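You operate a simulated robot arm through the tools that you are given. There is no shell and no other tool. Be economical: measure what you need, move in short steps, check, and stop when the job is done.

The job below is to be done with a simulated robot arm. You get a single attempt, and the scene is never put back.

TASK
Put the blue pad on the hatch counter away on the tool side of the end table. Press the black tester button two times. Put the blue card stand on the top of the bag cupboard away on the top of the store bench. Put the grey pot on top of the medium layer pad. Put one of the white job cards from the left shelf of the weigher on the white lot card on the top of the bucket bench. Press the weigher zero key three times. Open the tray bench drawer, take the test weight that says "100 g" from the top of the store bench and put it in the inside of the tray bench drawer and shut the drawer again. Pull the lower bench drawer open. Do these in any order. Set down upright: blue card stand, grey pot, test weight.

It is judged by the outcome, as a careful person would: the job done as asked, and still so three seconds after it is handed in. It fails if anything else is knocked over, pushed out of place, dropped, spilled or broken.

THE ROBOT
A 7-joint arm with a two-finger parallel gripper on a trunk, on a base that drives. Base frame: it is fixed to the floor where the robot stands at the start and does not move with it; the origin is under the middle of the robot, x ahead of it, y to its left, z up; the surface under the hand at the start is at about z = 900. Units: mm, degrees, N and s.
With the tool pointing down near the work surface it reaches from about 480 to 920 mm from the robot's upright axis, wherever it stands. Its first joint turns from -115.0 to 115.0 degrees. Places, roughly: black tester button [-4000, -6700, 1000]; blue card stand [-9250, -250, 750]; blue pad (7x5x5 cm) [700, -100, 900]; grey pot (7x8x9 cm) [-8900, -2200, 700]; inside of the tray bench drawer [-11200, -6700, 700]; lot card [-10000, -6750, 750]; lower bench drawer [-5700, -6800, 600]; medium layer pad [-10000, 0, 500]; test weight [-6000, -6750, 1000]; tool side of the end table [-1200, -3800, 800]; top of the store bench [-5900, -6800, 900]; tray bench drawer [-11200, -6600, 800]; weigher zero key [-6800, -3900, 1100]; white job card [-8500, -4000, 1000]. Payload 3.91 kg.
Tool frame: the origin (TCP) lies between the finger pads and is the grasp point; the fingertips stand 30 mm ahead of it; z points along the fingers, y is the line along which they close. Largest opening 110 mm; finger width 20, thickness 10; the body of the gripper, 48 by 112 mm, starts 55 mm behind the TCP.
Orientation is that of the tool frame in the base frame, as a unit quaternion [w, x, y, z]. With the fingers straight down and closing along the base's y, the tool's x points along the base's -x, its y along +y and its z along -z.

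THE INTERFACE
- The arm moves only by the tool jog_arm. Its argument "steps" is a list of rows, each an object of numbers (a shift or turn left out is 0, a gripper value left out holds the last): "dx", "dy", "dz": the shift along the tool's x, y, z in mm; "rx", "ry", "rz": the turn, a rotation vector about the tool's x, y, z in degrees; "claw": the closure, from 0 (fully open) to 1 (shut). In form: [{"dx": .., "dy": .., "dz": .., "rx": .., "ry": .., "rz": .., "claw": ..}, ...]. A call has 1 to 8 rows; each row is the pose to reach, as a shift and turn from the pose commanded when the call began, along the tool's axes at that moment. Rows are played at 5 a second. More than 50 mm and 8.6 degrees between two rows, or a gripper value outside its range, and nothing of the call is played. A pose out of reach is approached as far as the arm can. The call stops where the force on the tool passes 40 N (or 10 N more than at its start, if that is more) or the arm is blocked; 0.2 s more then pass. The fingers move at their own pace (about 153 mm/s each) and stop on an object; they squeeze with about 34 N. The grip force told is the motor's: it shows also when the fingers shut on nothing. Time passes only in rows, and 0.2 s behind the last, so rows that repeat a pose let the fingers close. The reply holds the time, the measured pose of the TCP, the force on the tool along the base axes, the opening and the grip force, in the units named above and with some noise, with the torque about the TCP (base axes, N m) and any sound that the robot's microphone picked up.
- Cameras (640 x 400 px; columns grow to the right, rows downward): "scene" is now at [216.8, 158.3, 1345.7]; the picture's right is [-0.53, -0.85, 0.00], its down [-0.42, 0.26, -0.87] and it looks along [0.74, -0.46, -0.49] (base axes); focal length 252 px, centre (320, 200). "wrist" rides on the gripper at [72, 17, -103] in the tool frame; the picture's right is [-0.23, 0.97, 0.00], its down [-0.76, -0.18, -0.62] and it looks along [-0.61, -0.14, 0.78] (tool axes); focal length 222 px, centre (320, 200). There is no depth. A picture from a camera that has moved, and an enlarged one, comes with that camera's place and axes in the base frame and with its lens.
- snapshot(camera): a new picture of that camera. The clock stands still meanwhile.
- slide_trunk(by): slides the trunk up (or, below 0, down) by that many mm; the arm and the scene camera ride with it, the base frame stays. It gives what a move gives, with no picture.
- base_move(legs): drives the robot by 1 to 6 legs, each [ahead, left, turn to the left] in mm, mm and degrees, along the robot's own axes; the way and the turn of a leg run together, so that a leg with both is an arc; at most 1500 mm and 180 degrees a leg. The arm and the cameras ride along, it lands a little off, and it stops where it bumps. It gives what a move gives.
- aim_head(pan, tilt): turns the head with the scene camera to pan (to the left, within 80 degrees either way) and tilt (down, from -29 to 69), counted from straight ahead of the robot. It gives what a move gives.
- inspect(camera, box): a new picture of the part [left, top, right, bottom] of that camera's present view, enlarged. The clock stands still meanwhile.
- sign_off(): hands the job in; it is judged then, once.

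Work in short steps. Places have to be worked out from the pictures, the camera data and where the tool is seen: move nearer, look again, correct. Check each grasp and each placing, and mend what went wrong. You have 217 turns and 202 pictures in all, those below and enlarged ones among them. Open the gripper and draw the arm clear of the work before you hand the job in, unless the task says otherwise; then end with one line.

The tools are called as name(argument=value, ...) on one line, values as JSON. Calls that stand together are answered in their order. jog_arm: Moves the arm, as the interface text tells. Its arguments: {"type":"object","properties":{"steps":{"type":"array","items":{"type":"object","properties":{"dx":{"type":"number"},"dy":{"type":"number"},"dz":{"type":"number"},"rx":{"type":"number"},"ry":{"type":"number"},"rz":{"type":"number"},"claw":{"type":"number"}}}}},"required":["steps"]} The other tools are called the same way: slide_trunk (by) slides the trunk up or down; base_move (legs) drives the base; aim_head (pan, tilt) turns the head that bears the scene camera; snapshot (camera) takes a picture; inspect (camera, box) takes an enlarged picture of a part of a camera's view; sign_off () hands the job in.

At the start:

```text
clock: 0.0
eef_pos: [656.0, -116.7, 1118.7]
tcp_rot: [0.0, 0.0, 1.0, 0.0]
force: [0.1, 0.2, 0.2]
wrist_torque: [-0.04, -0.03, 0.01]
grip_width: 109.7
grip_force: 0.0
trunk travel left (down, up): [-675.0, 315.0]
robot x, y, heading: [3.3, 2.3, 0.1]
head pan, tilt: [-31.7, 29.3]
```

scene: 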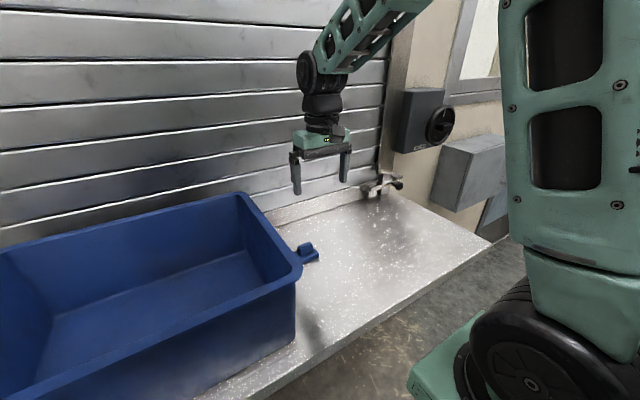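
wrist: 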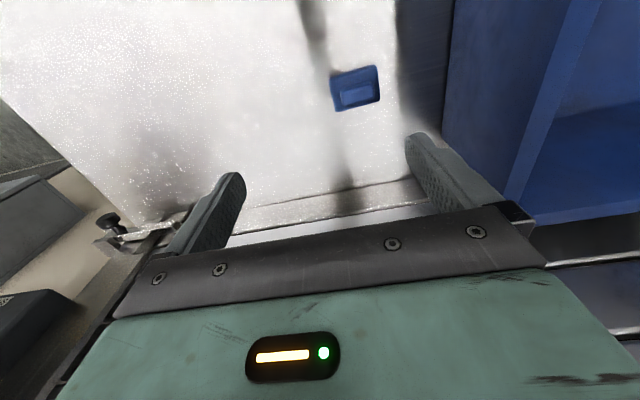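

The wrist picture puts the blue pad at about (655, -70). I'll enlarge it to see its shape and heading.

inspect(camera="wrist", box=[280, 40, 440, 140])

inspect(camera="scene", box=[240, 200, 400, 300])

```text
4.00 times, centred on (360, 90) of wrist
camera zoom: at [585.5, -99.1, 1220.6], right [0.23, 0.97, 0.0], down [0.76, -0.18, 0.62], along [0.61, -0.14, -0.78], focal length 888 px, centre (160, 640)
```

zoom: 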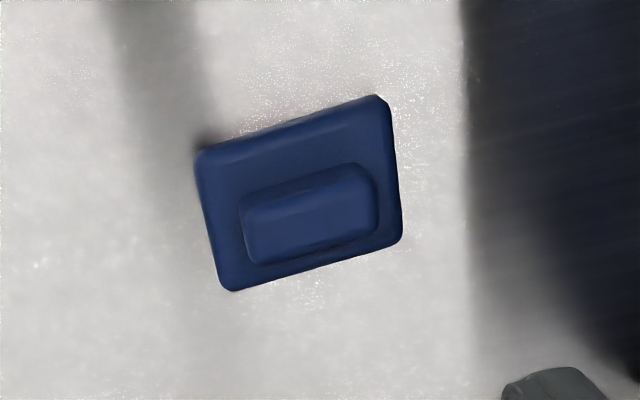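

```text
4.00 times, centred on (320, 250) of scene
camera zoom: at [216.8, 158.3, 1345.7], right [-0.53, -0.85, 0.0], down [-0.42, 0.26, -0.87], along [0.74, -0.46, -0.49], focal length 1009 px, centre (320, 0)
```

zoom: 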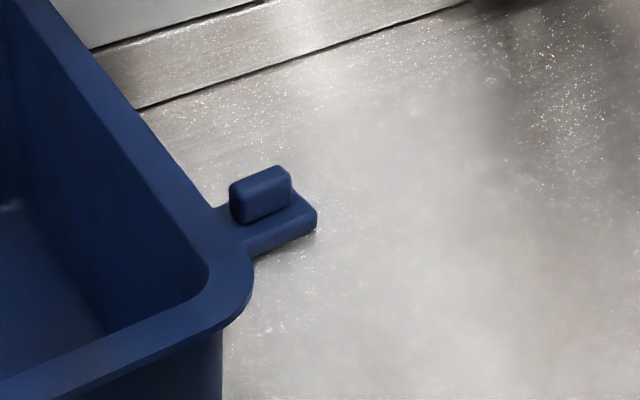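

The pad is a base with a handle on top, at about (661, -70), aligned with the axes and long along y. I'll turn the tool -90° about its z axis so it closes along x and stays clear of the tub, and centre it over the handle.

jog_arm(steps=[{"rz": -8.5, "dy": 10}, {"rz": -17, "dy": 20}, {"rz": -25.5, "dy": 30}, {"rz": -34, "dy": 40}, {"rz": -42.5, "dy": 46, "dx": -4}, {"rz": -51, "dy": 46, "dx": -4}, {"rz": -59.5, "dy": 46, "dx": -4}, {"rz": -68, "dy": 46, "dx": -4}])

jog_arm(steps=[{"rz": -8, "dz": 40}, {"rz": -16, "dz": 80}, {"rz": -22, "dz": 110}, {"rz": -22, "dz": 110}])

snapshot(camera="wrist")

snapshot(camera="scene")

```text
clock: 1.8
eef_pos: [659.8, -69.0, 1118.9]
tcp_rot: [0.0, -0.56, 0.828, 0.0]
force: [-0.3, -0.1, 0.2]
wrist_torque: [-0.02, 0.01, -0.01]
grip_width: 110.2
grip_force: 0.0
trunk travel left (down, up): [-675.0, 315.0]
robot x, y, heading: [0.9, 0.6, 0.1]
head pan, tilt: [-31.7, 29.3]
```

```text
clock: 2.8
eef_pos: [661.2, -67.2, 1005.5]
tcp_rot: [-0.001, 0.708, -0.706, -0.001]
force: [0.2, 0.1, -0.2]
wrist_torque: [0.0, -0.01, 0.01]
grip_width: 109.8
grip_force: 0.1
trunk travel left (down, up): [-675.0, 315.0]
robot x, y, heading: [2.0, -1.3, 0.2]
head pan, tilt: [-31.7, 29.3]
```

```text
197 pictures are left
camera wrist: at [646.4, -139.6, 1107.9], right [-0.97, 0.23, 0.0], down [0.18, 0.76, 0.62], along [0.14, 0.61, -0.78], focal length 222 px, centre (320, 200)
```

wrist: 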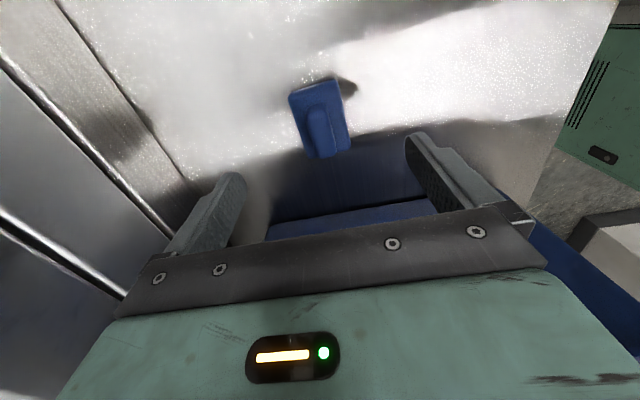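

```text
196 pictures are left
camera scene: at [216.7, 158.3, 1345.7], right [-0.53, -0.85, 0.0], down [-0.42, 0.26, -0.87], along [0.74, -0.46, -0.49], focal length 252 px, centre (320, 200)
```

scene: 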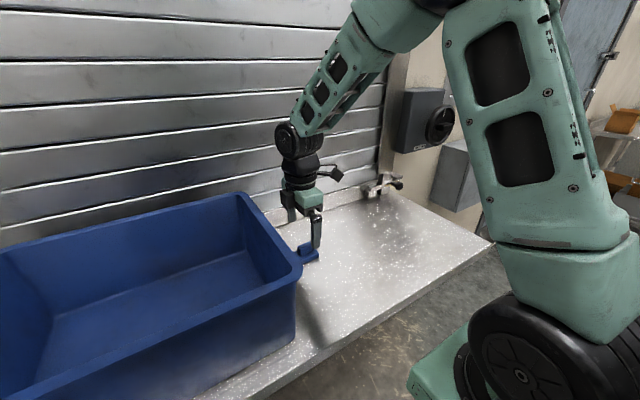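

The tool is centred over the handle. I'll lower the fingertips to just above the pad's base, then check.

jog_arm(steps=[{"dz": 25}, {"dz": 50}, {"dz": 56, "claw": 0.35}, {"dz": 56, "claw": 0.35}])

inspect(camera="wrist", box=[200, 60, 500, 247])

inspect(camera="scene", box=[260, 160, 380, 280])

```text
clock: 3.8
eef_pos: [663.4, -71.8, 951.1]
tcp_rot: [0.001, -0.707, 0.707, 0.001]
force: [-0.5, -0.5, -0.4]
wrist_torque: [-0.01, 0.0, 0.01]
grip_width: 71.5
grip_force: 0.0
trunk travel left (down, up): [-675.0, 315.0]
robot x, y, heading: [3.1, -1.6, 0.1]
head pan, tilt: [-31.7, 29.3]
```

```text
2.13 times, centred on (350, 154) of wrist
camera zoom: at [647.0, -143.7, 1053.1], right [-0.97, 0.23, 0.0], down [0.18, 0.76, 0.62], along [0.14, 0.61, -0.78], focal length 474 px, centre (256, 299)
```

zoom: 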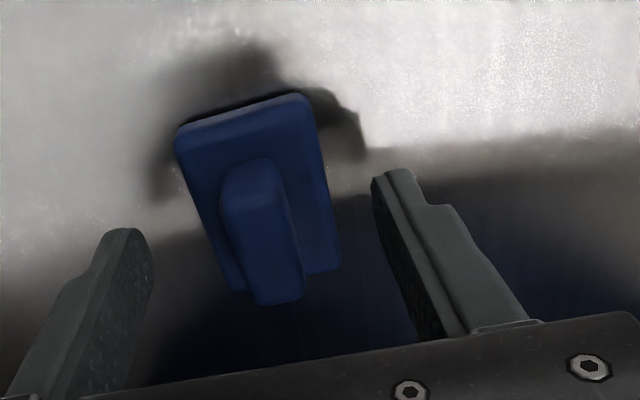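

```text
3.33 times, centred on (320, 220) of scene
camera zoom: at [216.8, 158.3, 1345.7], right [-0.53, -0.85, 0.0], down [-0.42, 0.26, -0.87], along [0.74, -0.46, -0.49], focal length 841 px, centre (320, 133)
```

zoom: 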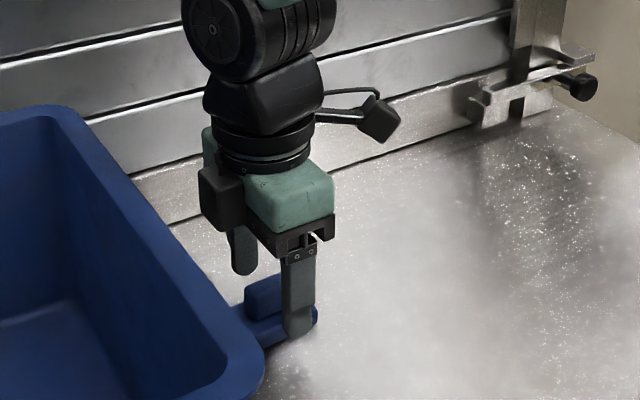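

The handle sits between the fingers. I'll close and lift slightly.

jog_arm(steps=[{"claw": 1}, {"claw": 1}, {"claw": 1}])

jog_arm(steps=[{"dz": -40}, {"dz": -80}, {"dz": -120}, {"dz": -150}])

snapshot(camera="wrist")

```text
clock: 4.6
eef_pos: [663.0, -70.9, 950.0]
tcp_rot: [-0.001, 0.707, -0.707, 0.0]
force: [-0.5, 0.1, 1.2]
wrist_torque: [-0.03, 0.01, -0.01]
grip_width: 17.0
grip_force: 33.6
trunk travel left (down, up): [-675.0, 315.0]
robot x, y, heading: [2.6, 0.5, 0.2]
head pan, tilt: [-31.7, 29.3]
```

```text
clock: 5.6
eef_pos: [660.3, -71.3, 1099.1]
tcp_rot: [0.001, -0.707, 0.707, 0.001]
force: [-0.1, 0.0, -0.9]
wrist_torque: [-0.01, 0.02, -0.01]
grip_width: 16.7
grip_force: 33.9
trunk travel left (down, up): [-675.0, 315.0]
robot x, y, heading: [1.5, -1.2, -0.0]
head pan, tilt: [-31.7, 29.3]
```

```text
193 pictures are left
camera wrist: at [644.2, -142.2, 1201.7], right [-0.97, 0.23, 0.0], down [0.18, 0.76, 0.62], along [0.14, 0.61, -0.78], focal length 222 px, centre (320, 200)
```

wrist: 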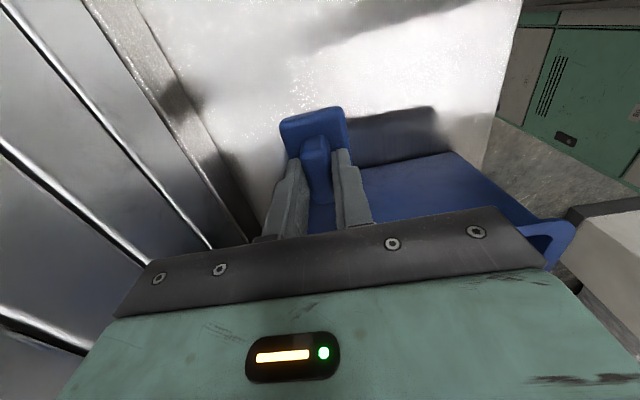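

The pad is held. I'll look at the surroundings before I drive.

aim_head(pan=-80, tilt=15)

snapshot(camera="scene")

aim_head(pan=80, tilt=15)

snapshot(camera="scene")

```text
clock: 6.8
eef_pos: [659.5, -70.0, 1098.9]
tcp_rot: [0.001, 0.707, -0.707, 0.0]
force: [0.0, 0.2, 0.4]
wrist_torque: [-0.01, 0.02, -0.03]
grip_width: 16.9
grip_force: 34.5
trunk travel left (down, up): [-675.0, 315.0]
robot x, y, heading: [-4.4, -1.4, 0.0]
head pan, tilt: [-80.0, 15.0]
```

```text
192 pictures are left
camera scene: at [155.9, 114.0, 1368.9], right [-0.98, -0.17, 0.0], down [-0.05, 0.26, -0.97], along [0.17, -0.95, -0.26], focal length 252 px, centre (320, 200)
```

scene: 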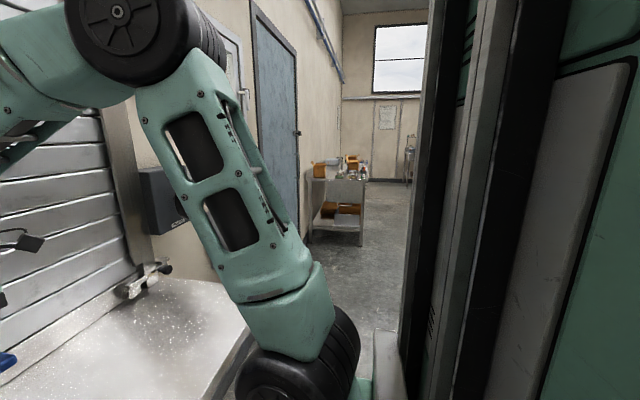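

```text
clock: 9.2
eef_pos: [660.7, -70.4, 1098.8]
tcp_rot: [0.0, -0.707, 0.707, 0.0]
force: [0.0, 0.0, -0.6]
wrist_torque: [0.0, 0.01, -0.02]
grip_width: 16.8
grip_force: 34.1
trunk travel left (down, up): [-675.0, 315.0]
robot x, y, heading: [0.2, 3.5, -0.1]
head pan, tilt: [80.0, 15.0]
```

```text
191 pictures are left
camera scene: at [155.9, 297.9, 1368.9], right [0.98, -0.17, 0.0], down [-0.05, -0.25, -0.97], along [0.17, 0.95, -0.26], focal length 252 px, centre (320, 200)
```

scene: 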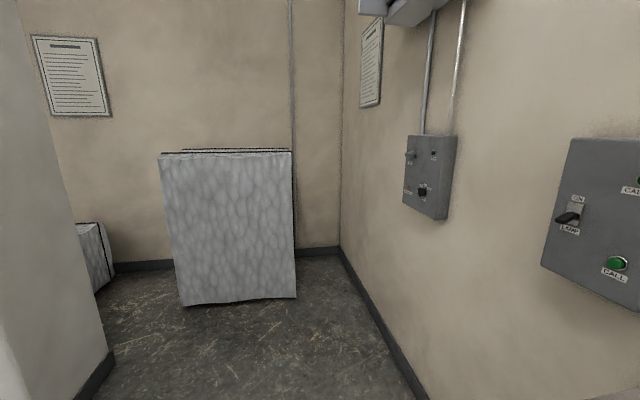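

The room lies behind and to my right. I'll back off the counter, turn right and look.

base_move(legs=[[-600, 0, 0], [0, 0, -90]])

aim_head(pan=0, tilt=20)

snapshot(camera="scene")

aim_head(pan=-60, tilt=20)

snapshot(camera="scene")

```text
clock: 16.4
eef_pos: [-675.6, -655.9, 1100.1]
tcp_rot: [0.0, -0.002, 1.0, 0.0]
force: [0.4, 0.4, -0.9]
wrist_torque: [0.0, 0.0, 0.03]
grip_width: 16.8
grip_force: 33.7
trunk travel left (down, up): [-675.0, 315.0]
robot x, y, heading: [-609.1, 4.9, -89.6]
head pan, tilt: [80.0, 15.0]
```

```text
clock: 18.0
eef_pos: [-674.8, -657.0, 1100.3]
tcp_rot: [0.0, -0.003, 1.0, 0.0]
force: [-0.6, 0.3, -0.2]
wrist_torque: [0.06, 0.01, -0.03]
grip_width: 16.7
grip_force: 34.3
trunk travel left (down, up): [-675.0, 315.0]
robot x, y, heading: [-608.8, 8.1, -89.4]
head pan, tilt: [0.0, 20.0]
```

```text
190 pictures are left
camera scene: at [-405.7, -229.0, 1360.7], right [-1.0, -0.01, 0.0], down [0.0, 0.34, -0.94], along [0.01, -0.94, -0.34], focal length 252 px, centre (320, 200)
```

scene: 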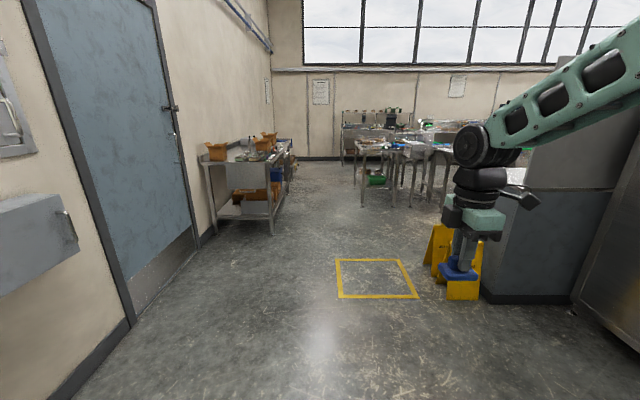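

```text
clock: 19.3
eef_pos: [-674.5, -656.5, 1099.6]
tcp_rot: [-0.001, -0.003, 1.0, 0.0]
force: [-0.7, 0.0, -0.9]
wrist_torque: [0.0, -0.02, 0.0]
grip_width: 17.0
grip_force: 33.3
trunk travel left (down, up): [-675.0, 315.0]
robot x, y, heading: [-608.4, 2.8, -89.7]
head pan, tilt: [-60.0, 20.0]
```

```text
189 pictures are left
camera scene: at [-486.7, -183.1, 1360.7], right [-0.51, 0.86, 0.0], down [0.29, 0.17, -0.94], along [-0.81, -0.48, -0.34], focal length 252 px, centre (320, 200)
```

scene: 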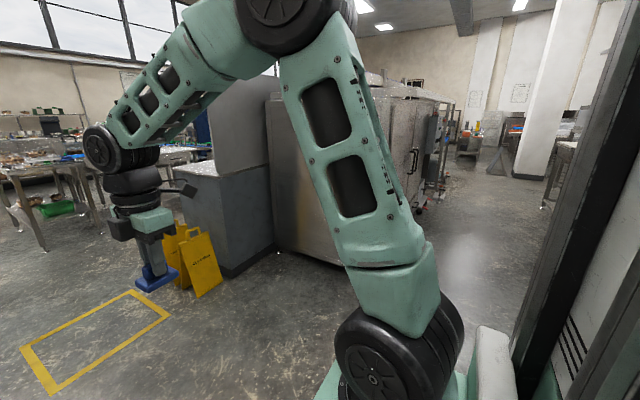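

The table group around (-1300, -3700) should include the end table. The path straight ahead is clear, so I'll drive 2 m and look.

base_move(legs=[[1500, 0, 0], [500, 0, 0]])

aim_head(pan=-20, tilt=25)

snapshot(camera="scene")

```text
clock: 29.0
eef_pos: [-677.3, -2603.4, 1100.1]
tcp_rot: [0.0, -0.001, 1.0, -0.001]
force: [0.0, -0.3, -0.6]
wrist_torque: [-0.02, -0.01, 0.01]
grip_width: 16.7
grip_force: 33.7
trunk travel left (down, up): [-675.0, 315.0]
robot x, y, heading: [-610.2, -1942.8, -89.9]
head pan, tilt: [-60.0, 20.0]
```

```text
clock: 30.1
eef_pos: [-678.0, -2604.3, 1099.5]
tcp_rot: [0.0, -0.001, 1.0, 0.0]
force: [-0.3, -0.6, -1.0]
wrist_torque: [0.02, 0.01, 0.01]
grip_width: 16.8
grip_force: 34.3
trunk travel left (down, up): [-675.0, 315.0]
robot x, y, heading: [-613.4, -1941.8, -90.0]
head pan, tilt: [-20.0, 25.0]
```

```text
188 pictures are left
camera scene: at [-438.5, -2171.5, 1352.7], right [-0.94, 0.34, 0.0], down [0.14, 0.4, -0.91], along [-0.31, -0.85, -0.42], focal length 252 px, centre (320, 200)
```

scene: 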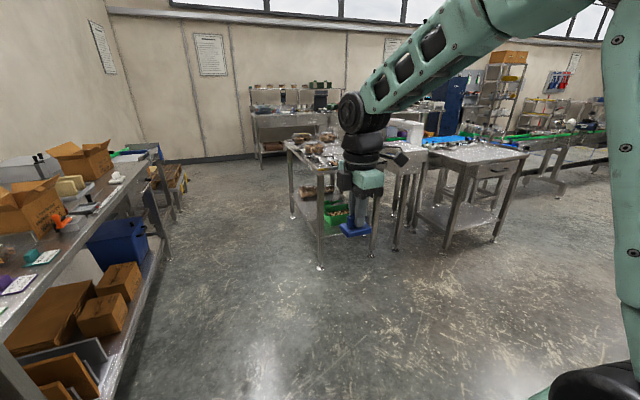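

The nearest table starts at about (-990, -3680) and should be the end table. I'll move in front of it and look down at its top.

base_move(legs=[[600, -500, 0]])

aim_head(pan=-15, tilt=30)

snapshot(camera="scene")

```text
clock: 33.6
eef_pos: [-1122.5, -3143.5, 1098.7]
tcp_rot: [0.0, 0.005, 1.0, 0.0]
force: [0.3, 0.4, -0.9]
wrist_torque: [0.0, 0.0, 0.01]
grip_width: 16.8
grip_force: 34.0
trunk travel left (down, up): [-675.0, 315.0]
robot x, y, heading: [-1046.9, -2485.1, -90.7]
head pan, tilt: [-20.0, 25.0]
stopped in leg 1: the robot was blocked; the commanded pose is now the measured one
```

```text
clock: 34.3
eef_pos: [-1121.8, -3143.3, 1098.4]
tcp_rot: [0.0, 0.005, 1.0, 0.001]
force: [-0.2, -0.1, -1.3]
wrist_torque: [0.01, -0.03, -0.02]
grip_width: 17.0
grip_force: 33.8
trunk travel left (down, up): [-675.0, 315.0]
robot x, y, heading: [-1046.9, -2484.2, -90.3]
head pan, tilt: [-15.0, 30.0]
```

```text
187 pictures are left
camera scene: at [-870.0, -2714.0, 1344.7], right [-0.96, 0.27, 0.0], down [0.13, 0.48, -0.87], along [-0.23, -0.83, -0.5], focal length 252 px, centre (320, 200)
```

scene: 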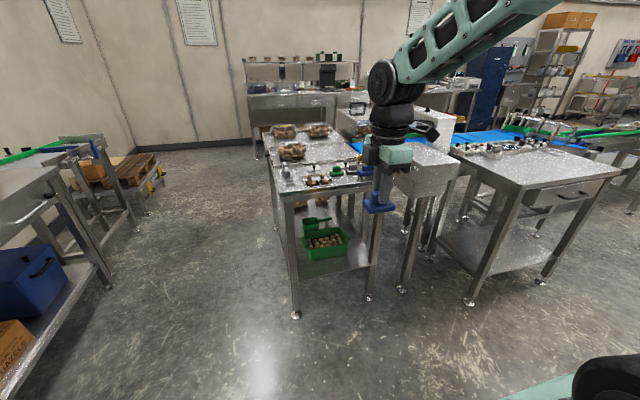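

Something blocked the base, possibly the wet-floor sign on my right. I'll look that way.

aim_head(pan=-80, tilt=45)

snapshot(camera="scene")

```text
clock: 35.7
eef_pos: [-1121.7, -3142.6, 1099.2]
tcp_rot: [0.0, 0.004, 1.0, 0.0]
force: [-0.3, -0.2, -0.7]
wrist_torque: [0.0, 0.01, 0.02]
grip_width: 16.8
grip_force: 33.5
trunk travel left (down, up): [-675.0, 315.0]
robot x, y, heading: [-1047.7, -2487.2, -90.5]
head pan, tilt: [-80.0, 45.0]
```

```text
186 pictures are left
camera scene: at [-926.0, -2640.3, 1322.1], right [-0.17, 0.99, 0.0], down [0.7, 0.12, -0.71], along [-0.7, -0.12, -0.71], focal length 252 px, centre (320, 200)
```

scene: 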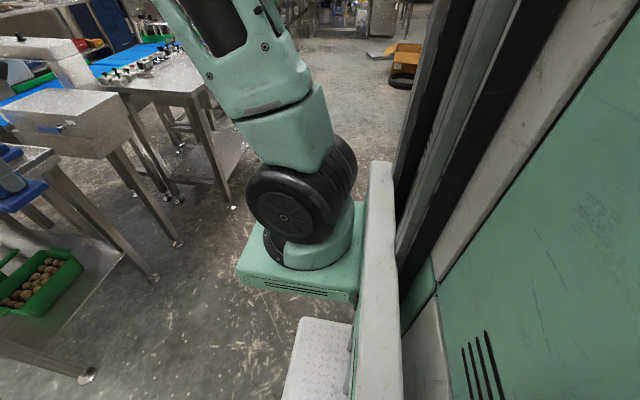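

My body hides that side. I'll move left, away from whatever it was, and turn right to check.

base_move(legs=[[0, 250, 0], [150, 0, -60]])

aim_head(pan=-40, tilt=30)

snapshot(camera="scene")

```text
clock: 40.1
eef_pos: [-1486.8, -2864.9, 1099.5]
tcp_rot: [0.0, 0.508, 0.861, 0.0]
force: [-0.1, -1.0, -0.8]
wrist_torque: [-0.01, -0.02, 0.0]
grip_width: 16.8
grip_force: 34.2
trunk travel left (down, up): [-675.0, 315.0]
robot x, y, heading: [-875.4, -2607.2, -151.3]
head pan, tilt: [-80.0, 45.0]
```

```text
clock: 41.2
eef_pos: [-1487.1, -2864.8, 1099.2]
tcp_rot: [0.0, 0.508, 0.861, 0.0]
force: [-0.3, 0.7, -1.0]
wrist_torque: [0.0, 0.02, 0.0]
grip_width: 16.6
grip_force: 33.8
trunk travel left (down, up): [-675.0, 315.0]
robot x, y, heading: [-873.3, -2605.9, -151.2]
head pan, tilt: [-40.0, 30.0]
```

```text
185 pictures are left
camera scene: at [-992.3, -2836.5, 1344.7], right [0.19, 0.98, 0.0], down [0.49, -0.1, -0.87], along [-0.85, 0.17, -0.5], focal length 252 px, centre (320, 200)
```

scene: 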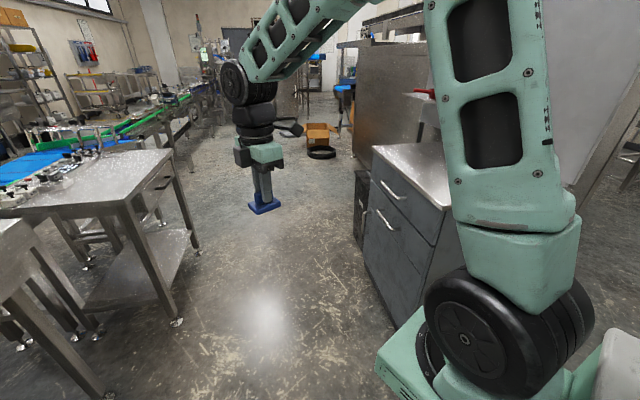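

I can see a cabinet, but the sign is still hidden. I'll turn further right to see it.

base_move(legs=[[0, 0, -60]])

aim_head(pan=10, tilt=35)

snapshot(camera="scene")

```text
clock: 44.2
eef_pos: [-1415.5, -2222.5, 1099.6]
tcp_rot: [0.001, 0.863, 0.504, 0.0]
force: [0.6, 0.8, -0.6]
wrist_torque: [-0.01, -0.02, 0.04]
grip_width: 16.7
grip_force: 33.7
trunk travel left (down, up): [-675.0, 315.0]
robot x, y, heading: [-875.7, -2602.3, 150.7]
head pan, tilt: [-40.0, 30.0]
```

```text
clock: 45.4
eef_pos: [-1416.8, -2222.4, 1099.9]
tcp_rot: [0.0, 0.863, 0.504, 0.001]
force: [-0.1, 0.5, -0.1]
wrist_torque: [0.0, -0.02, -0.03]
grip_width: 16.8
grip_force: 34.2
trunk travel left (down, up): [-675.0, 315.0]
robot x, y, heading: [-875.2, -2608.9, 150.7]
head pan, tilt: [10.0, 35.0]
```

```text
184 pictures are left
camera scene: at [-1185.8, -2685.5, 1336.9], right [0.33, 0.94, 0.0], down [0.54, -0.19, -0.82], along [-0.77, 0.27, -0.57], focal length 252 px, centre (320, 200)
```

scene: 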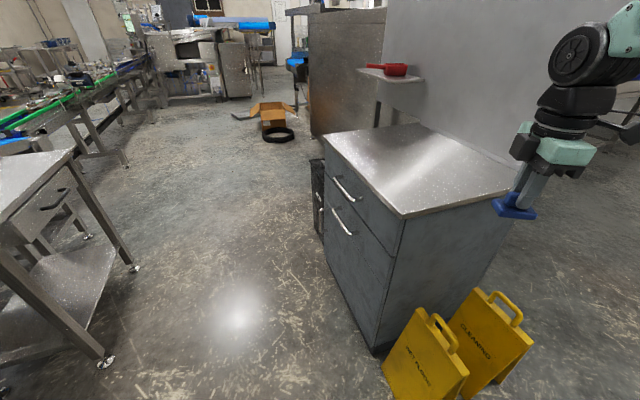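

The sign is still standing. I'll tilt down to check its feet against the earlier pictures.

aim_head(pan=-10, tilt=55)

snapshot(camera="scene")

```text
clock: 46.2
eef_pos: [-1417.7, -2222.1, 1099.7]
tcp_rot: [0.0, 0.863, 0.504, 0.0]
force: [-0.4, -0.4, -0.6]
wrist_torque: [-0.04, 0.01, 0.0]
grip_width: 16.7
grip_force: 33.7
trunk travel left (down, up): [-675.0, 315.0]
robot x, y, heading: [-875.6, -2609.6, 150.4]
head pan, tilt: [-10.0, 55.0]
```

```text
183 pictures are left
camera scene: at [-1158.6, -2669.0, 1308.7], right [0.63, 0.77, 0.0], down [0.63, -0.52, -0.57], along [-0.44, 0.36, -0.82], focal length 252 px, centre (320, 200)
```

scene: 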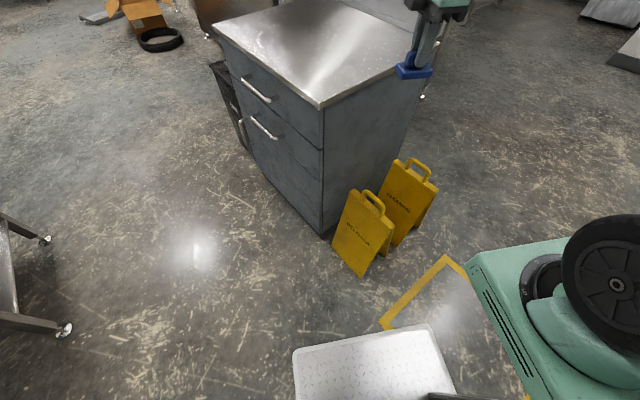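

Both signs stand where they were: sign 1's east edge is at x≈-1356, within error of before. I now know the base half-width is about 310. I'll turn back and approach the end table.

base_move(legs=[[0, 0, 119.5], [0, -250, 0], [420, 0, 0]])

aim_head(pan=-5, tilt=45)

snapshot(camera="scene")

snapshot(camera="wrist")

```text
clock: 55.0
eef_pos: [-1272.0, -3657.0, 1099.4]
tcp_rot: [0.0, 0.033, 0.999, 0.0]
force: [-0.2, -0.4, 0.0]
wrist_torque: [0.01, 0.0, -0.02]
grip_width: 16.8
grip_force: 33.4
trunk travel left (down, up): [-675.0, 315.0]
robot x, y, heading: [-1157.7, -3002.5, -93.8]
head pan, tilt: [-10.0, 55.0]
```

```text
clock: 55.7
eef_pos: [-1272.0, -3656.2, 1098.5]
tcp_rot: [0.0, 0.033, 0.999, 0.001]
force: [0.3, -0.1, -0.2]
wrist_torque: [0.02, -0.01, -0.02]
grip_width: 16.9
grip_force: 34.5
trunk travel left (down, up): [-675.0, 315.0]
robot x, y, heading: [-1162.0, -3001.2, -93.8]
head pan, tilt: [-5.0, 45.0]
```

```text
182 pictures are left
camera scene: at [-978.7, -3237.8, 1322.0], right [-0.99, 0.15, 0.0], down [0.11, 0.7, -0.71], along [-0.11, -0.7, -0.71], focal length 252 px, centre (320, 200)
```

scene: 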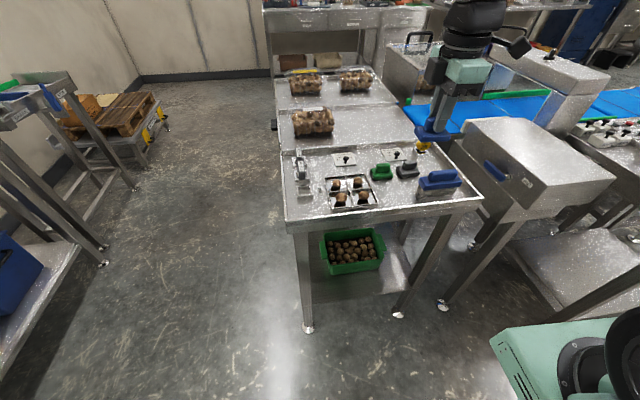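

```text
181 pictures are left
camera wrist: at [-1342.1, -3634.5, 1201.4], right [0.29, 0.96, 0.0], down [0.75, -0.23, 0.62], along [0.6, -0.18, -0.78], focal length 222 px, centre (320, 200)
```

wrist: 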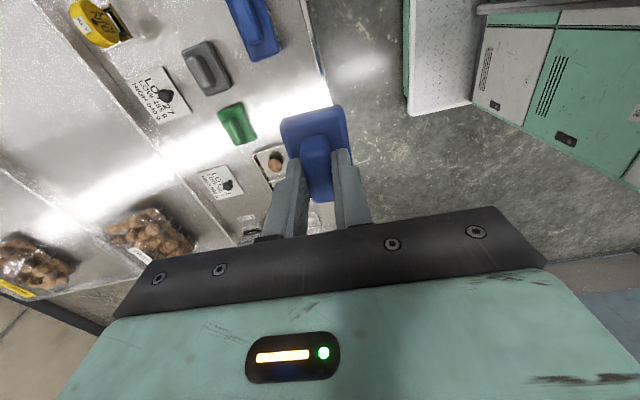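

I'll enlarge the table top to find the tool side.

inspect(camera="scene", box=[270, 60, 500, 220])

inspect(camera="wrist", box=[60, 0, 350, 200])

```text
2.50 times, centred on (385, 140) of scene
camera zoom: at [-978.7, -3237.8, 1322.0], right [-0.99, 0.15, 0.0], down [0.11, 0.7, -0.71], along [-0.11, -0.7, -0.71], focal length 631 px, centre (158, 350)
```

zoom: 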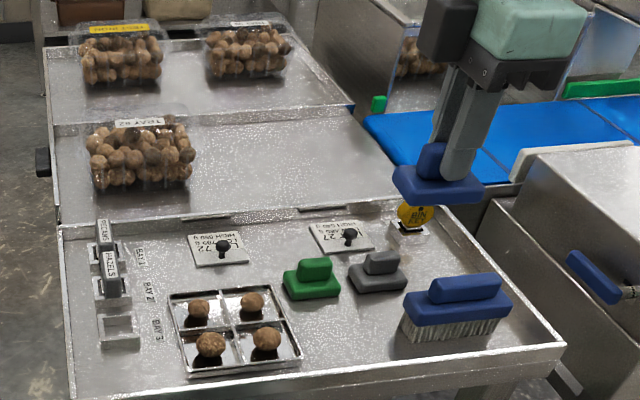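

```text
2.00 times, centred on (205, 100) of wrist
camera zoom: at [-1342.1, -3634.5, 1201.4], right [0.29, 0.96, 0.0], down [0.75, -0.23, 0.62], along [0.6, -0.18, -0.78], focal length 444 px, centre (550, 400)
```

zoom: 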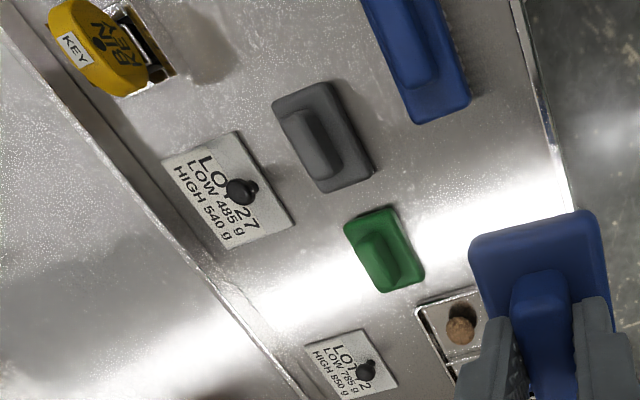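

The front compartment, with the scrapers, brush and bin key, is the tool side. There's free space around (-1285, -3745) at z≈800. I'll move above it and lower part way.

jog_arm(steps=[{"dx": 4, "dy": -45, "rz": -2}, {"dx": 7, "dy": -88, "rz": -3.8}, {"dx": 7, "dy": -88, "dz": 50, "rz": -3.8}, {"dx": 7, "dy": -88, "dz": 100, "rz": -3.8}, {"dx": 7, "dy": -88, "dz": 150, "rz": -3.8}, {"dx": 7, "dy": -88, "dz": 190, "rz": -3.8}])

inspect(camera="scene", box=[270, 100, 500, 260])

snapshot(camera="wrist")

```text
clock: 57.1
eef_pos: [-1284.9, -3744.2, 908.2]
tcp_rot: [0.001, 0.0, 1.0, -0.001]
force: [-0.1, 0.3, 0.1]
wrist_torque: [-0.06, -0.03, -0.02]
grip_width: 16.8
grip_force: 33.7
trunk travel left (down, up): [-675.0, 315.0]
robot x, y, heading: [-1159.0, -3005.3, -93.8]
head pan, tilt: [-5.0, 45.0]
```

```text
2.50 times, centred on (385, 180) of scene
camera zoom: at [-978.7, -3237.5, 1322.2], right [-0.99, 0.15, 0.0], down [0.11, 0.7, -0.71], along [-0.11, -0.7, -0.71], focal length 631 px, centre (158, 250)
```

zoom: 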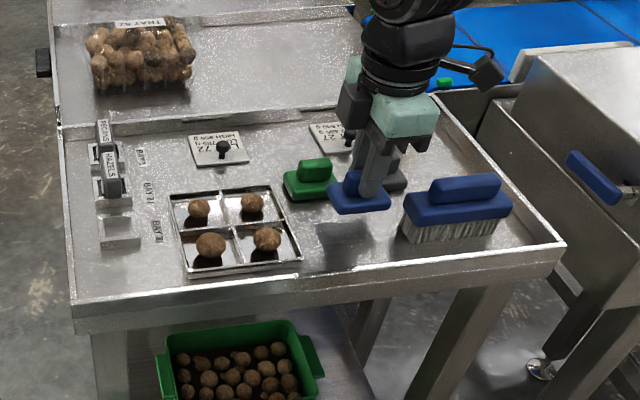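

```text
177 pictures are left
camera wrist: at [-1355.8, -3726.3, 1008.6], right [0.23, 0.97, 0.0], down [0.76, -0.18, 0.62], along [0.61, -0.14, -0.78], focal length 222 px, centre (320, 200)
```

wrist: 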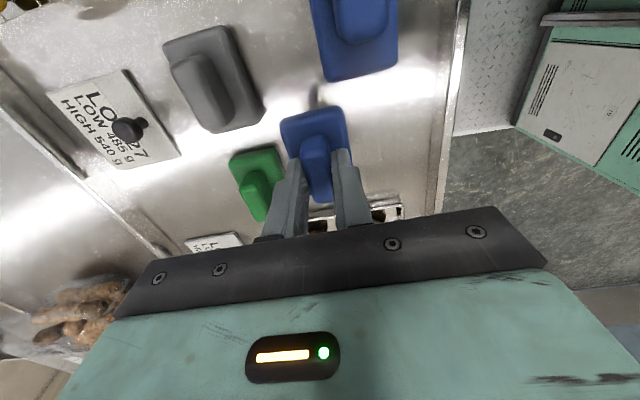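

The spot below is free. I'll lower in small steps to contact.

jog_arm(steps=[{"dz": 20}, {"dz": 40}, {"dz": 45}, {"dz": 50}, {"dz": 53}, {"dz": 56}])

inspect(camera="scene", box=[340, 120, 460, 220])

```text
clock: 57.8
eef_pos: [-1283.8, -3747.1, 875.4]
tcp_rot: [0.001, -0.001, 1.0, -0.005]
force: [-0.4, 3.4, 23.6]
wrist_torque: [0.42, -0.15, 0.01]
grip_width: 16.4
grip_force: 33.8
trunk travel left (down, up): [-675.0, 315.0]
robot x, y, heading: [-1157.2, -3003.0, -94.0]
head pan, tilt: [-5.0, 45.0]
stopped in row 3: the force on the tool passed its limit at 62 N (the readings are from after the stop); the commanded pose is now the measured one
```

```text
4.00 times, centred on (400, 170) of scene
camera zoom: at [-978.6, -3236.7, 1322.6], right [-0.99, 0.15, 0.0], down [0.11, 0.7, -0.71], along [-0.11, -0.7, -0.71], focal length 1009 px, centre (0, 320)
```

zoom: 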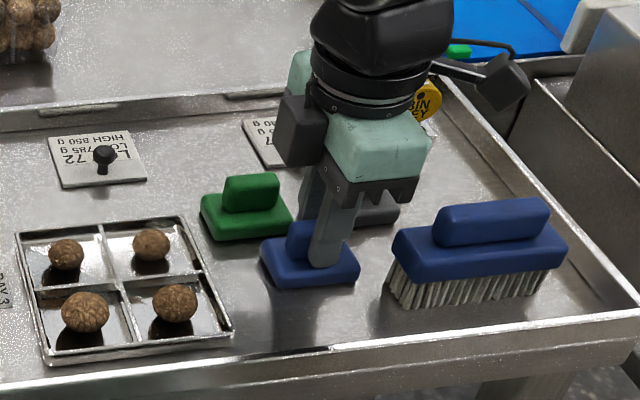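

The pad rests on the table. I'll release it with a small opening and go straight up.

jog_arm(steps=[{"claw": 0.68}, {"claw": 0.68}])

jog_arm(steps=[{"dz": -40}, {"dz": -80}, {"dz": -120}, {"dz": -170}, {"dz": -220}, {"dz": -250}])

inspect(camera="scene", box=[270, 60, 500, 220])

```text
clock: 58.4
eef_pos: [-1284.2, -3746.3, 873.3]
tcp_rot: [0.0, 0.0, 1.0, -0.004]
force: [-0.2, -7.1, 24.5]
wrist_torque: [0.06, -0.02, 0.01]
grip_width: 33.5
grip_force: 0.0
trunk travel left (down, up): [-675.0, 315.0]
robot x, y, heading: [-1151.8, -3000.9, -93.9]
head pan, tilt: [-5.0, 45.0]
```

```text
clock: 59.8
eef_pos: [-1284.5, -3744.3, 1124.8]
tcp_rot: [0.0, 0.0, 1.0, -0.003]
force: [0.7, 0.1, -0.3]
wrist_torque: [0.02, 0.0, -0.03]
grip_width: 35.4
grip_force: 0.0
trunk travel left (down, up): [-675.0, 315.0]
robot x, y, heading: [-1158.9, -3001.2, -93.8]
head pan, tilt: [-5.0, 45.0]
```

```text
2.50 times, centred on (385, 140) of scene
camera zoom: at [-978.8, -3238.0, 1322.0], right [-0.99, 0.15, 0.0], down [0.11, 0.7, -0.71], along [-0.11, -0.7, -0.71], focal length 631 px, centre (158, 350)
```

zoom: 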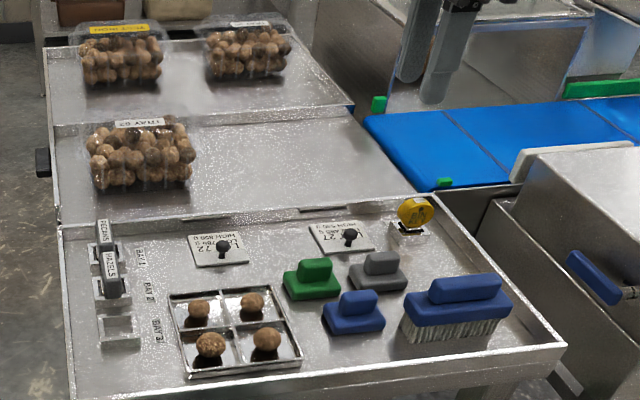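

The pad is in place and nothing else moved. I'll retract the arm, back off, turn west and survey from a raised trunk.

jog_arm(steps=[{"dy": 45}, {"dy": 90}, {"dy": 135}, {"dy": 180}, {"dy": 200}])

base_move(legs=[[-200, 0, 0], [0, 0, -86]])

slide_trunk(by=300)

aim_head(pan=35, tilt=15)

snapshot(camera="scene")

aim_head(pan=-5, tilt=10)

snapshot(camera="scene")

```text
clock: 61.0
eef_pos: [-1283.9, -3543.7, 1122.6]
tcp_rot: [0.0, 0.0, 1.0, -0.001]
force: [0.5, -1.1, -0.7]
wrist_torque: [0.01, -0.03, -0.01]
grip_width: 35.3
grip_force: 0.1
trunk travel left (down, up): [-675.0, 315.0]
robot x, y, heading: [-1158.4, -3004.0, -93.7]
head pan, tilt: [-5.0, 45.0]
```

```text
clock: 66.2
eef_pos: [-1695.0, -2717.0, 1123.9]
tcp_rot: [-0.002, 0.679, 0.734, -0.002]
force: [0.3, 0.0, -0.2]
wrist_torque: [0.02, -0.01, 0.0]
grip_width: 35.2
grip_force: 0.0
trunk travel left (down, up): [-675.0, 315.0]
robot x, y, heading: [-1144.7, -2798.7, -179.4]
head pan, tilt: [-5.0, 45.0]
```

```text
clock: 69.2
eef_pos: [-1692.8, -2717.4, 1424.4]
tcp_rot: [-0.002, 0.679, 0.734, -0.002]
force: [-0.3, 0.5, -1.0]
wrist_torque: [-0.02, 0.03, -0.02]
grip_width: 35.2
grip_force: 0.0
trunk travel left (down, up): [-975.0, 15.0]
robot x, y, heading: [-1145.4, -2800.5, -179.2]
head pan, tilt: [-5.0, 45.0]
```

```text
clock: 70.3
eef_pos: [-1693.0, -2717.4, 1423.3]
tcp_rot: [-0.002, 0.68, 0.734, -0.003]
force: [0.2, 0.7, 0.1]
wrist_torque: [0.0, -0.03, 0.0]
grip_width: 35.3
grip_force: 0.0
trunk travel left (down, up): [-975.0, 15.0]
robot x, y, heading: [-1144.2, -2804.7, -179.4]
head pan, tilt: [35.0, 15.0]
```

```text
174 pictures are left
camera scene: at [-1363.3, -3059.5, 1668.8], right [-0.58, 0.81, 0.0], down [0.21, 0.15, -0.97], along [-0.79, -0.56, -0.26], focal length 252 px, centre (320, 200)
```

scene: 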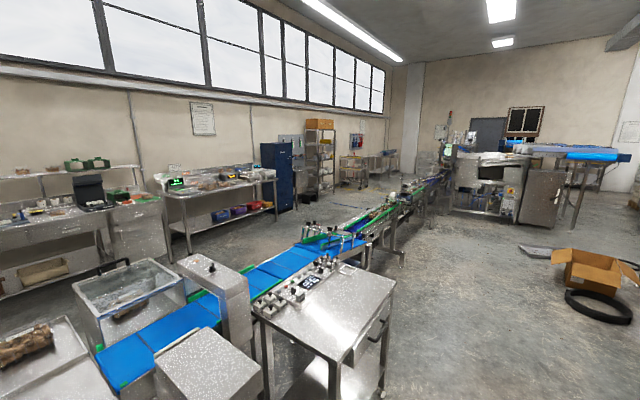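

```text
clock: 71.4
eef_pos: [-1693.6, -2717.3, 1423.0]
tcp_rot: [-0.002, 0.678, 0.735, -0.001]
force: [0.2, -0.8, -0.1]
wrist_torque: [-0.01, 0.01, -0.02]
grip_width: 35.0
grip_force: 0.1
trunk travel left (down, up): [-975.0, 15.0]
robot x, y, heading: [-1145.2, -2798.5, -179.1]
head pan, tilt: [-5.0, 10.0]
```

```text
173 pictures are left
camera scene: at [-1380.1, -2998.1, 1677.0], right [0.08, 1.0, 0.0], down [0.17, -0.01, -0.98], along [-0.98, 0.07, -0.17], focal length 252 px, centre (320, 200)
```

scene: 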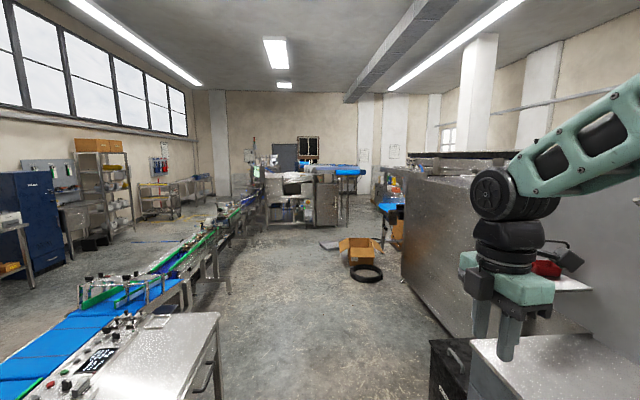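

The north aisle is clear at about y=-3000, with the box and ring staying at y>-2460. I'll drive west toward the weigher.

base_move(legs=[[1500, 0, 0], [1500, 250, 0], [1000, 50, 0]])

aim_head(pan=25, tilt=15)

snapshot(camera="scene")

aim_head(pan=-35, tilt=15)

snapshot(camera="scene")

```text
refused: leg 2 is longer than a leg can be; nothing moved
```

```text
clock: 72.3
eef_pos: [-1693.0, -2716.1, 1423.7]
tcp_rot: [-0.002, 0.679, 0.734, -0.002]
force: [0.9, 0.6, 0.5]
wrist_torque: [0.0, 0.02, 0.01]
grip_width: 35.3
grip_force: 0.1
trunk travel left (down, up): [-975.0, 15.0]
robot x, y, heading: [-1143.9, -2800.9, -179.6]
head pan, tilt: [25.0, 15.0]
```

```text
172 pictures are left
camera scene: at [-1371.6, -3045.5, 1668.9], right [-0.43, 0.9, 0.0], down [0.23, 0.11, -0.97], along [-0.87, -0.42, -0.26], focal length 252 px, centre (320, 200)
```

scene: 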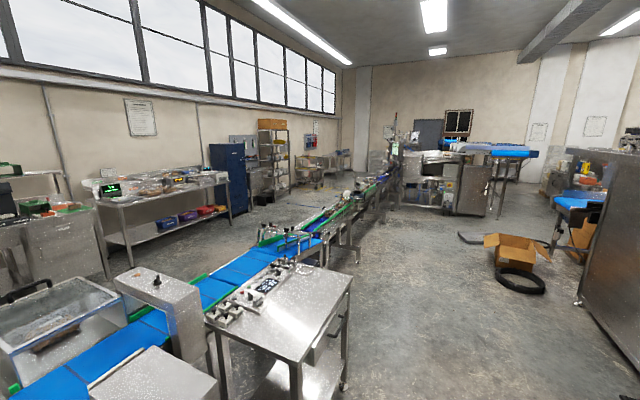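

```text
clock: 73.6
eef_pos: [-1693.6, -2717.4, 1424.0]
tcp_rot: [-0.002, 0.679, 0.734, -0.002]
force: [0.1, -0.1, 0.1]
wrist_torque: [0.02, -0.02, -0.03]
grip_width: 35.2
grip_force: 0.2
trunk travel left (down, up): [-975.0, 15.0]
robot x, y, heading: [-1146.5, -2800.0, -179.4]
head pan, tilt: [-35.0, 15.0]
```

```text
171 pictures are left
camera scene: at [-1364.5, -2952.5, 1668.9], right [0.56, 0.83, 0.0], down [0.21, -0.15, -0.97], along [-0.8, 0.54, -0.26], focal length 252 px, centre (320, 200)
```

scene: 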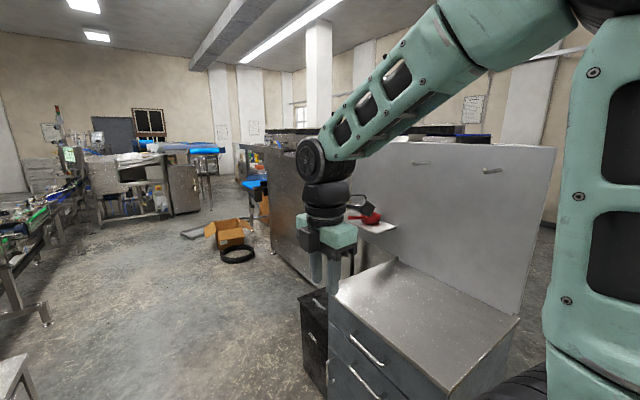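

The leg was refused for length. I'll redo it with legs under the limit.

base_move(legs=[[1450, 50, 0], [1450, 150, 0], [1100, 50, 0]])

aim_head(pan=25, tilt=15)

snapshot(camera="scene")

aim_head(pan=-25, tilt=15)

snapshot(camera="scene")

```text
clock: 92.9
eef_pos: [-5675.9, -3193.2, 1423.5]
tcp_rot: [-0.002, 0.657, 0.754, -0.002]
force: [1.1, -0.3, 0.4]
wrist_torque: [0.01, 0.04, 0.0]
grip_width: 35.4
grip_force: 0.0
trunk travel left (down, up): [-975.0, 15.0]
robot x, y, heading: [-5122.8, -3245.0, -176.0]
head pan, tilt: [-35.0, 15.0]
```

```text
clock: 94.2
eef_pos: [-5676.0, -3193.9, 1424.1]
tcp_rot: [-0.002, 0.657, 0.754, -0.002]
force: [0.3, -1.0, -0.2]
wrist_torque: [-0.02, 0.03, -0.01]
grip_width: 35.1
grip_force: 0.0
trunk travel left (down, up): [-975.0, 15.0]
robot x, y, heading: [-5123.6, -3240.5, -176.2]
head pan, tilt: [25.0, 15.0]
```

```text
170 pictures are left
camera scene: at [-5335.1, -3502.7, 1668.9], right [-0.48, 0.87, 0.0], down [0.23, 0.13, -0.97], along [-0.84, -0.47, -0.26], focal length 252 px, centre (320, 200)
```

scene: 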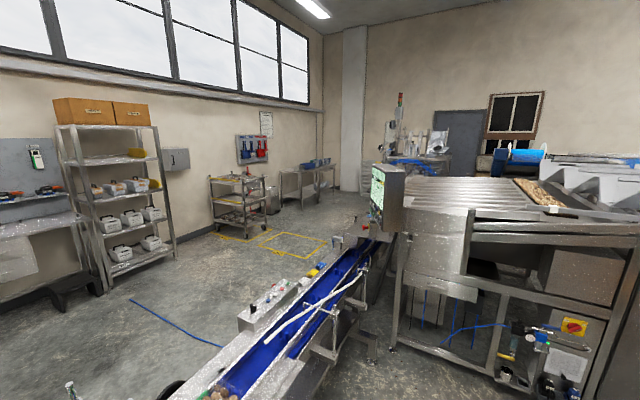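

```text
clock: 95.4
eef_pos: [-5675.2, -3194.6, 1423.8]
tcp_rot: [-0.001, 0.658, 0.753, -0.002]
force: [-0.4, 0.6, 0.0]
wrist_torque: [-0.02, 0.02, -0.04]
grip_width: 35.1
grip_force: 0.1
trunk travel left (down, up): [-975.0, 15.0]
robot x, y, heading: [-5123.4, -3245.2, -176.0]
head pan, tilt: [-25.0, 15.0]
```

```text
169 pictures are left
camera scene: at [-5340.7, -3424.1, 1668.9], right [0.36, 0.93, 0.0], down [0.24, -0.09, -0.97], along [-0.9, 0.35, -0.26], focal length 252 px, centre (320, 200)
```

scene: 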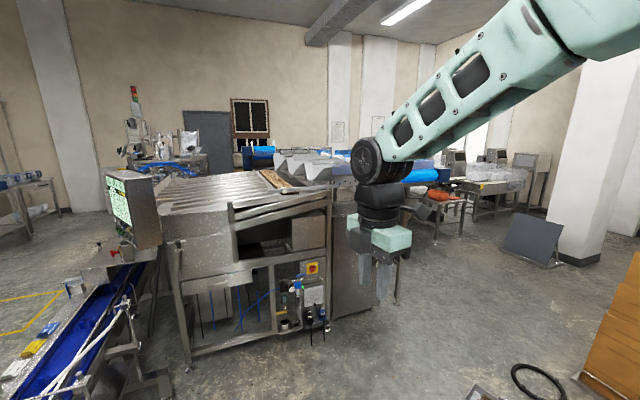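

I'll enlarge the weigher screen region.

aim_head(pan=15, tilt=25)

inspect(camera="scene", box=[160, 80, 480, 280])

```text
clock: 96.5
eef_pos: [-5676.6, -3194.3, 1423.4]
tcp_rot: [-0.001, 0.657, 0.754, -0.003]
force: [0.8, 0.7, 0.4]
wrist_torque: [0.02, 0.0, 0.01]
grip_width: 35.4
grip_force: 0.0
trunk travel left (down, up): [-975.0, 15.0]
robot x, y, heading: [-5124.0, -3245.5, -175.9]
head pan, tilt: [15.0, 25.0]
```

```text
2.00 times, centred on (320, 180) of scene
camera zoom: at [-5340.5, -3487.4, 1652.7], right [-0.33, 0.95, 0.0], down [0.4, 0.14, -0.91], along [-0.86, -0.29, -0.42], focal length 505 px, centre (320, 240)
```

zoom: 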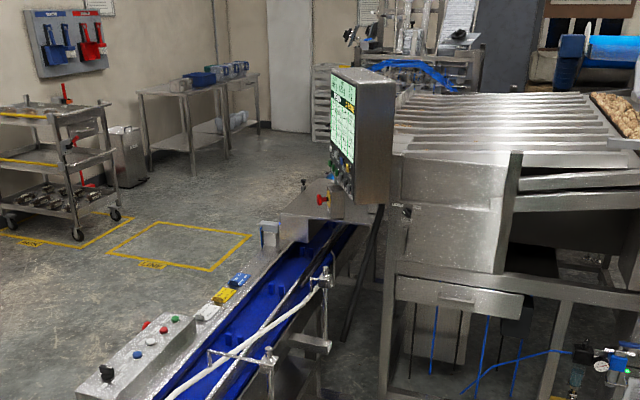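

The zero key is on a panel facing south, so I'll approach it from the south side later. I'll do the north-side jobs first, so I turn right to see the way past the machine.

base_move(legs=[[0, 0, -50]])

aim_head(pan=15, tilt=25)

snapshot(camera="scene")

```text
clock: 99.1
eef_pos: [-5441.7, -2789.9, 1423.1]
tcp_rot: [-0.003, 0.914, 0.406, -0.001]
force: [0.1, -0.8, -0.1]
wrist_torque: [0.01, -0.02, 0.0]
grip_width: 35.3
grip_force: 0.0
trunk travel left (down, up): [-975.0, 15.0]
robot x, y, heading: [-5123.7, -3244.5, 134.1]
head pan, tilt: [15.0, 25.0]
```

```text
clock: 99.7
eef_pos: [-5442.6, -2790.3, 1423.6]
tcp_rot: [-0.002, 0.913, 0.408, -0.001]
force: [0.3, 0.5, 0.2]
wrist_torque: [-0.03, 0.01, 0.01]
grip_width: 35.2
grip_force: 0.0
trunk travel left (down, up): [-975.0, 15.0]
robot x, y, heading: [-5122.9, -3243.5, 134.3]
head pan, tilt: [15.0, 25.0]
```

```text
167 pictures are left
camera scene: at [-5451.2, -3237.1, 1652.7], right [0.51, 0.86, 0.0], down [0.36, -0.22, -0.91], along [-0.78, 0.46, -0.42], focal length 252 px, centre (320, 200)
```

scene: 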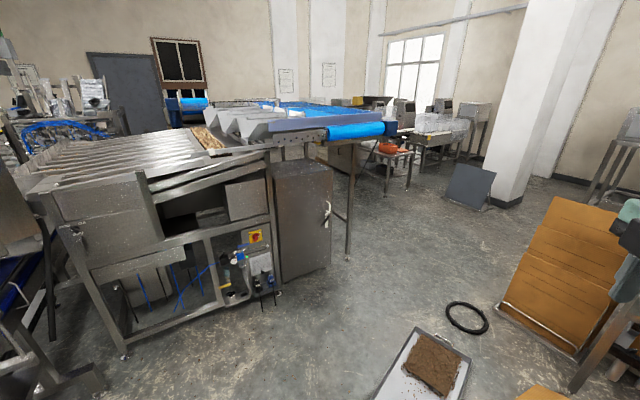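

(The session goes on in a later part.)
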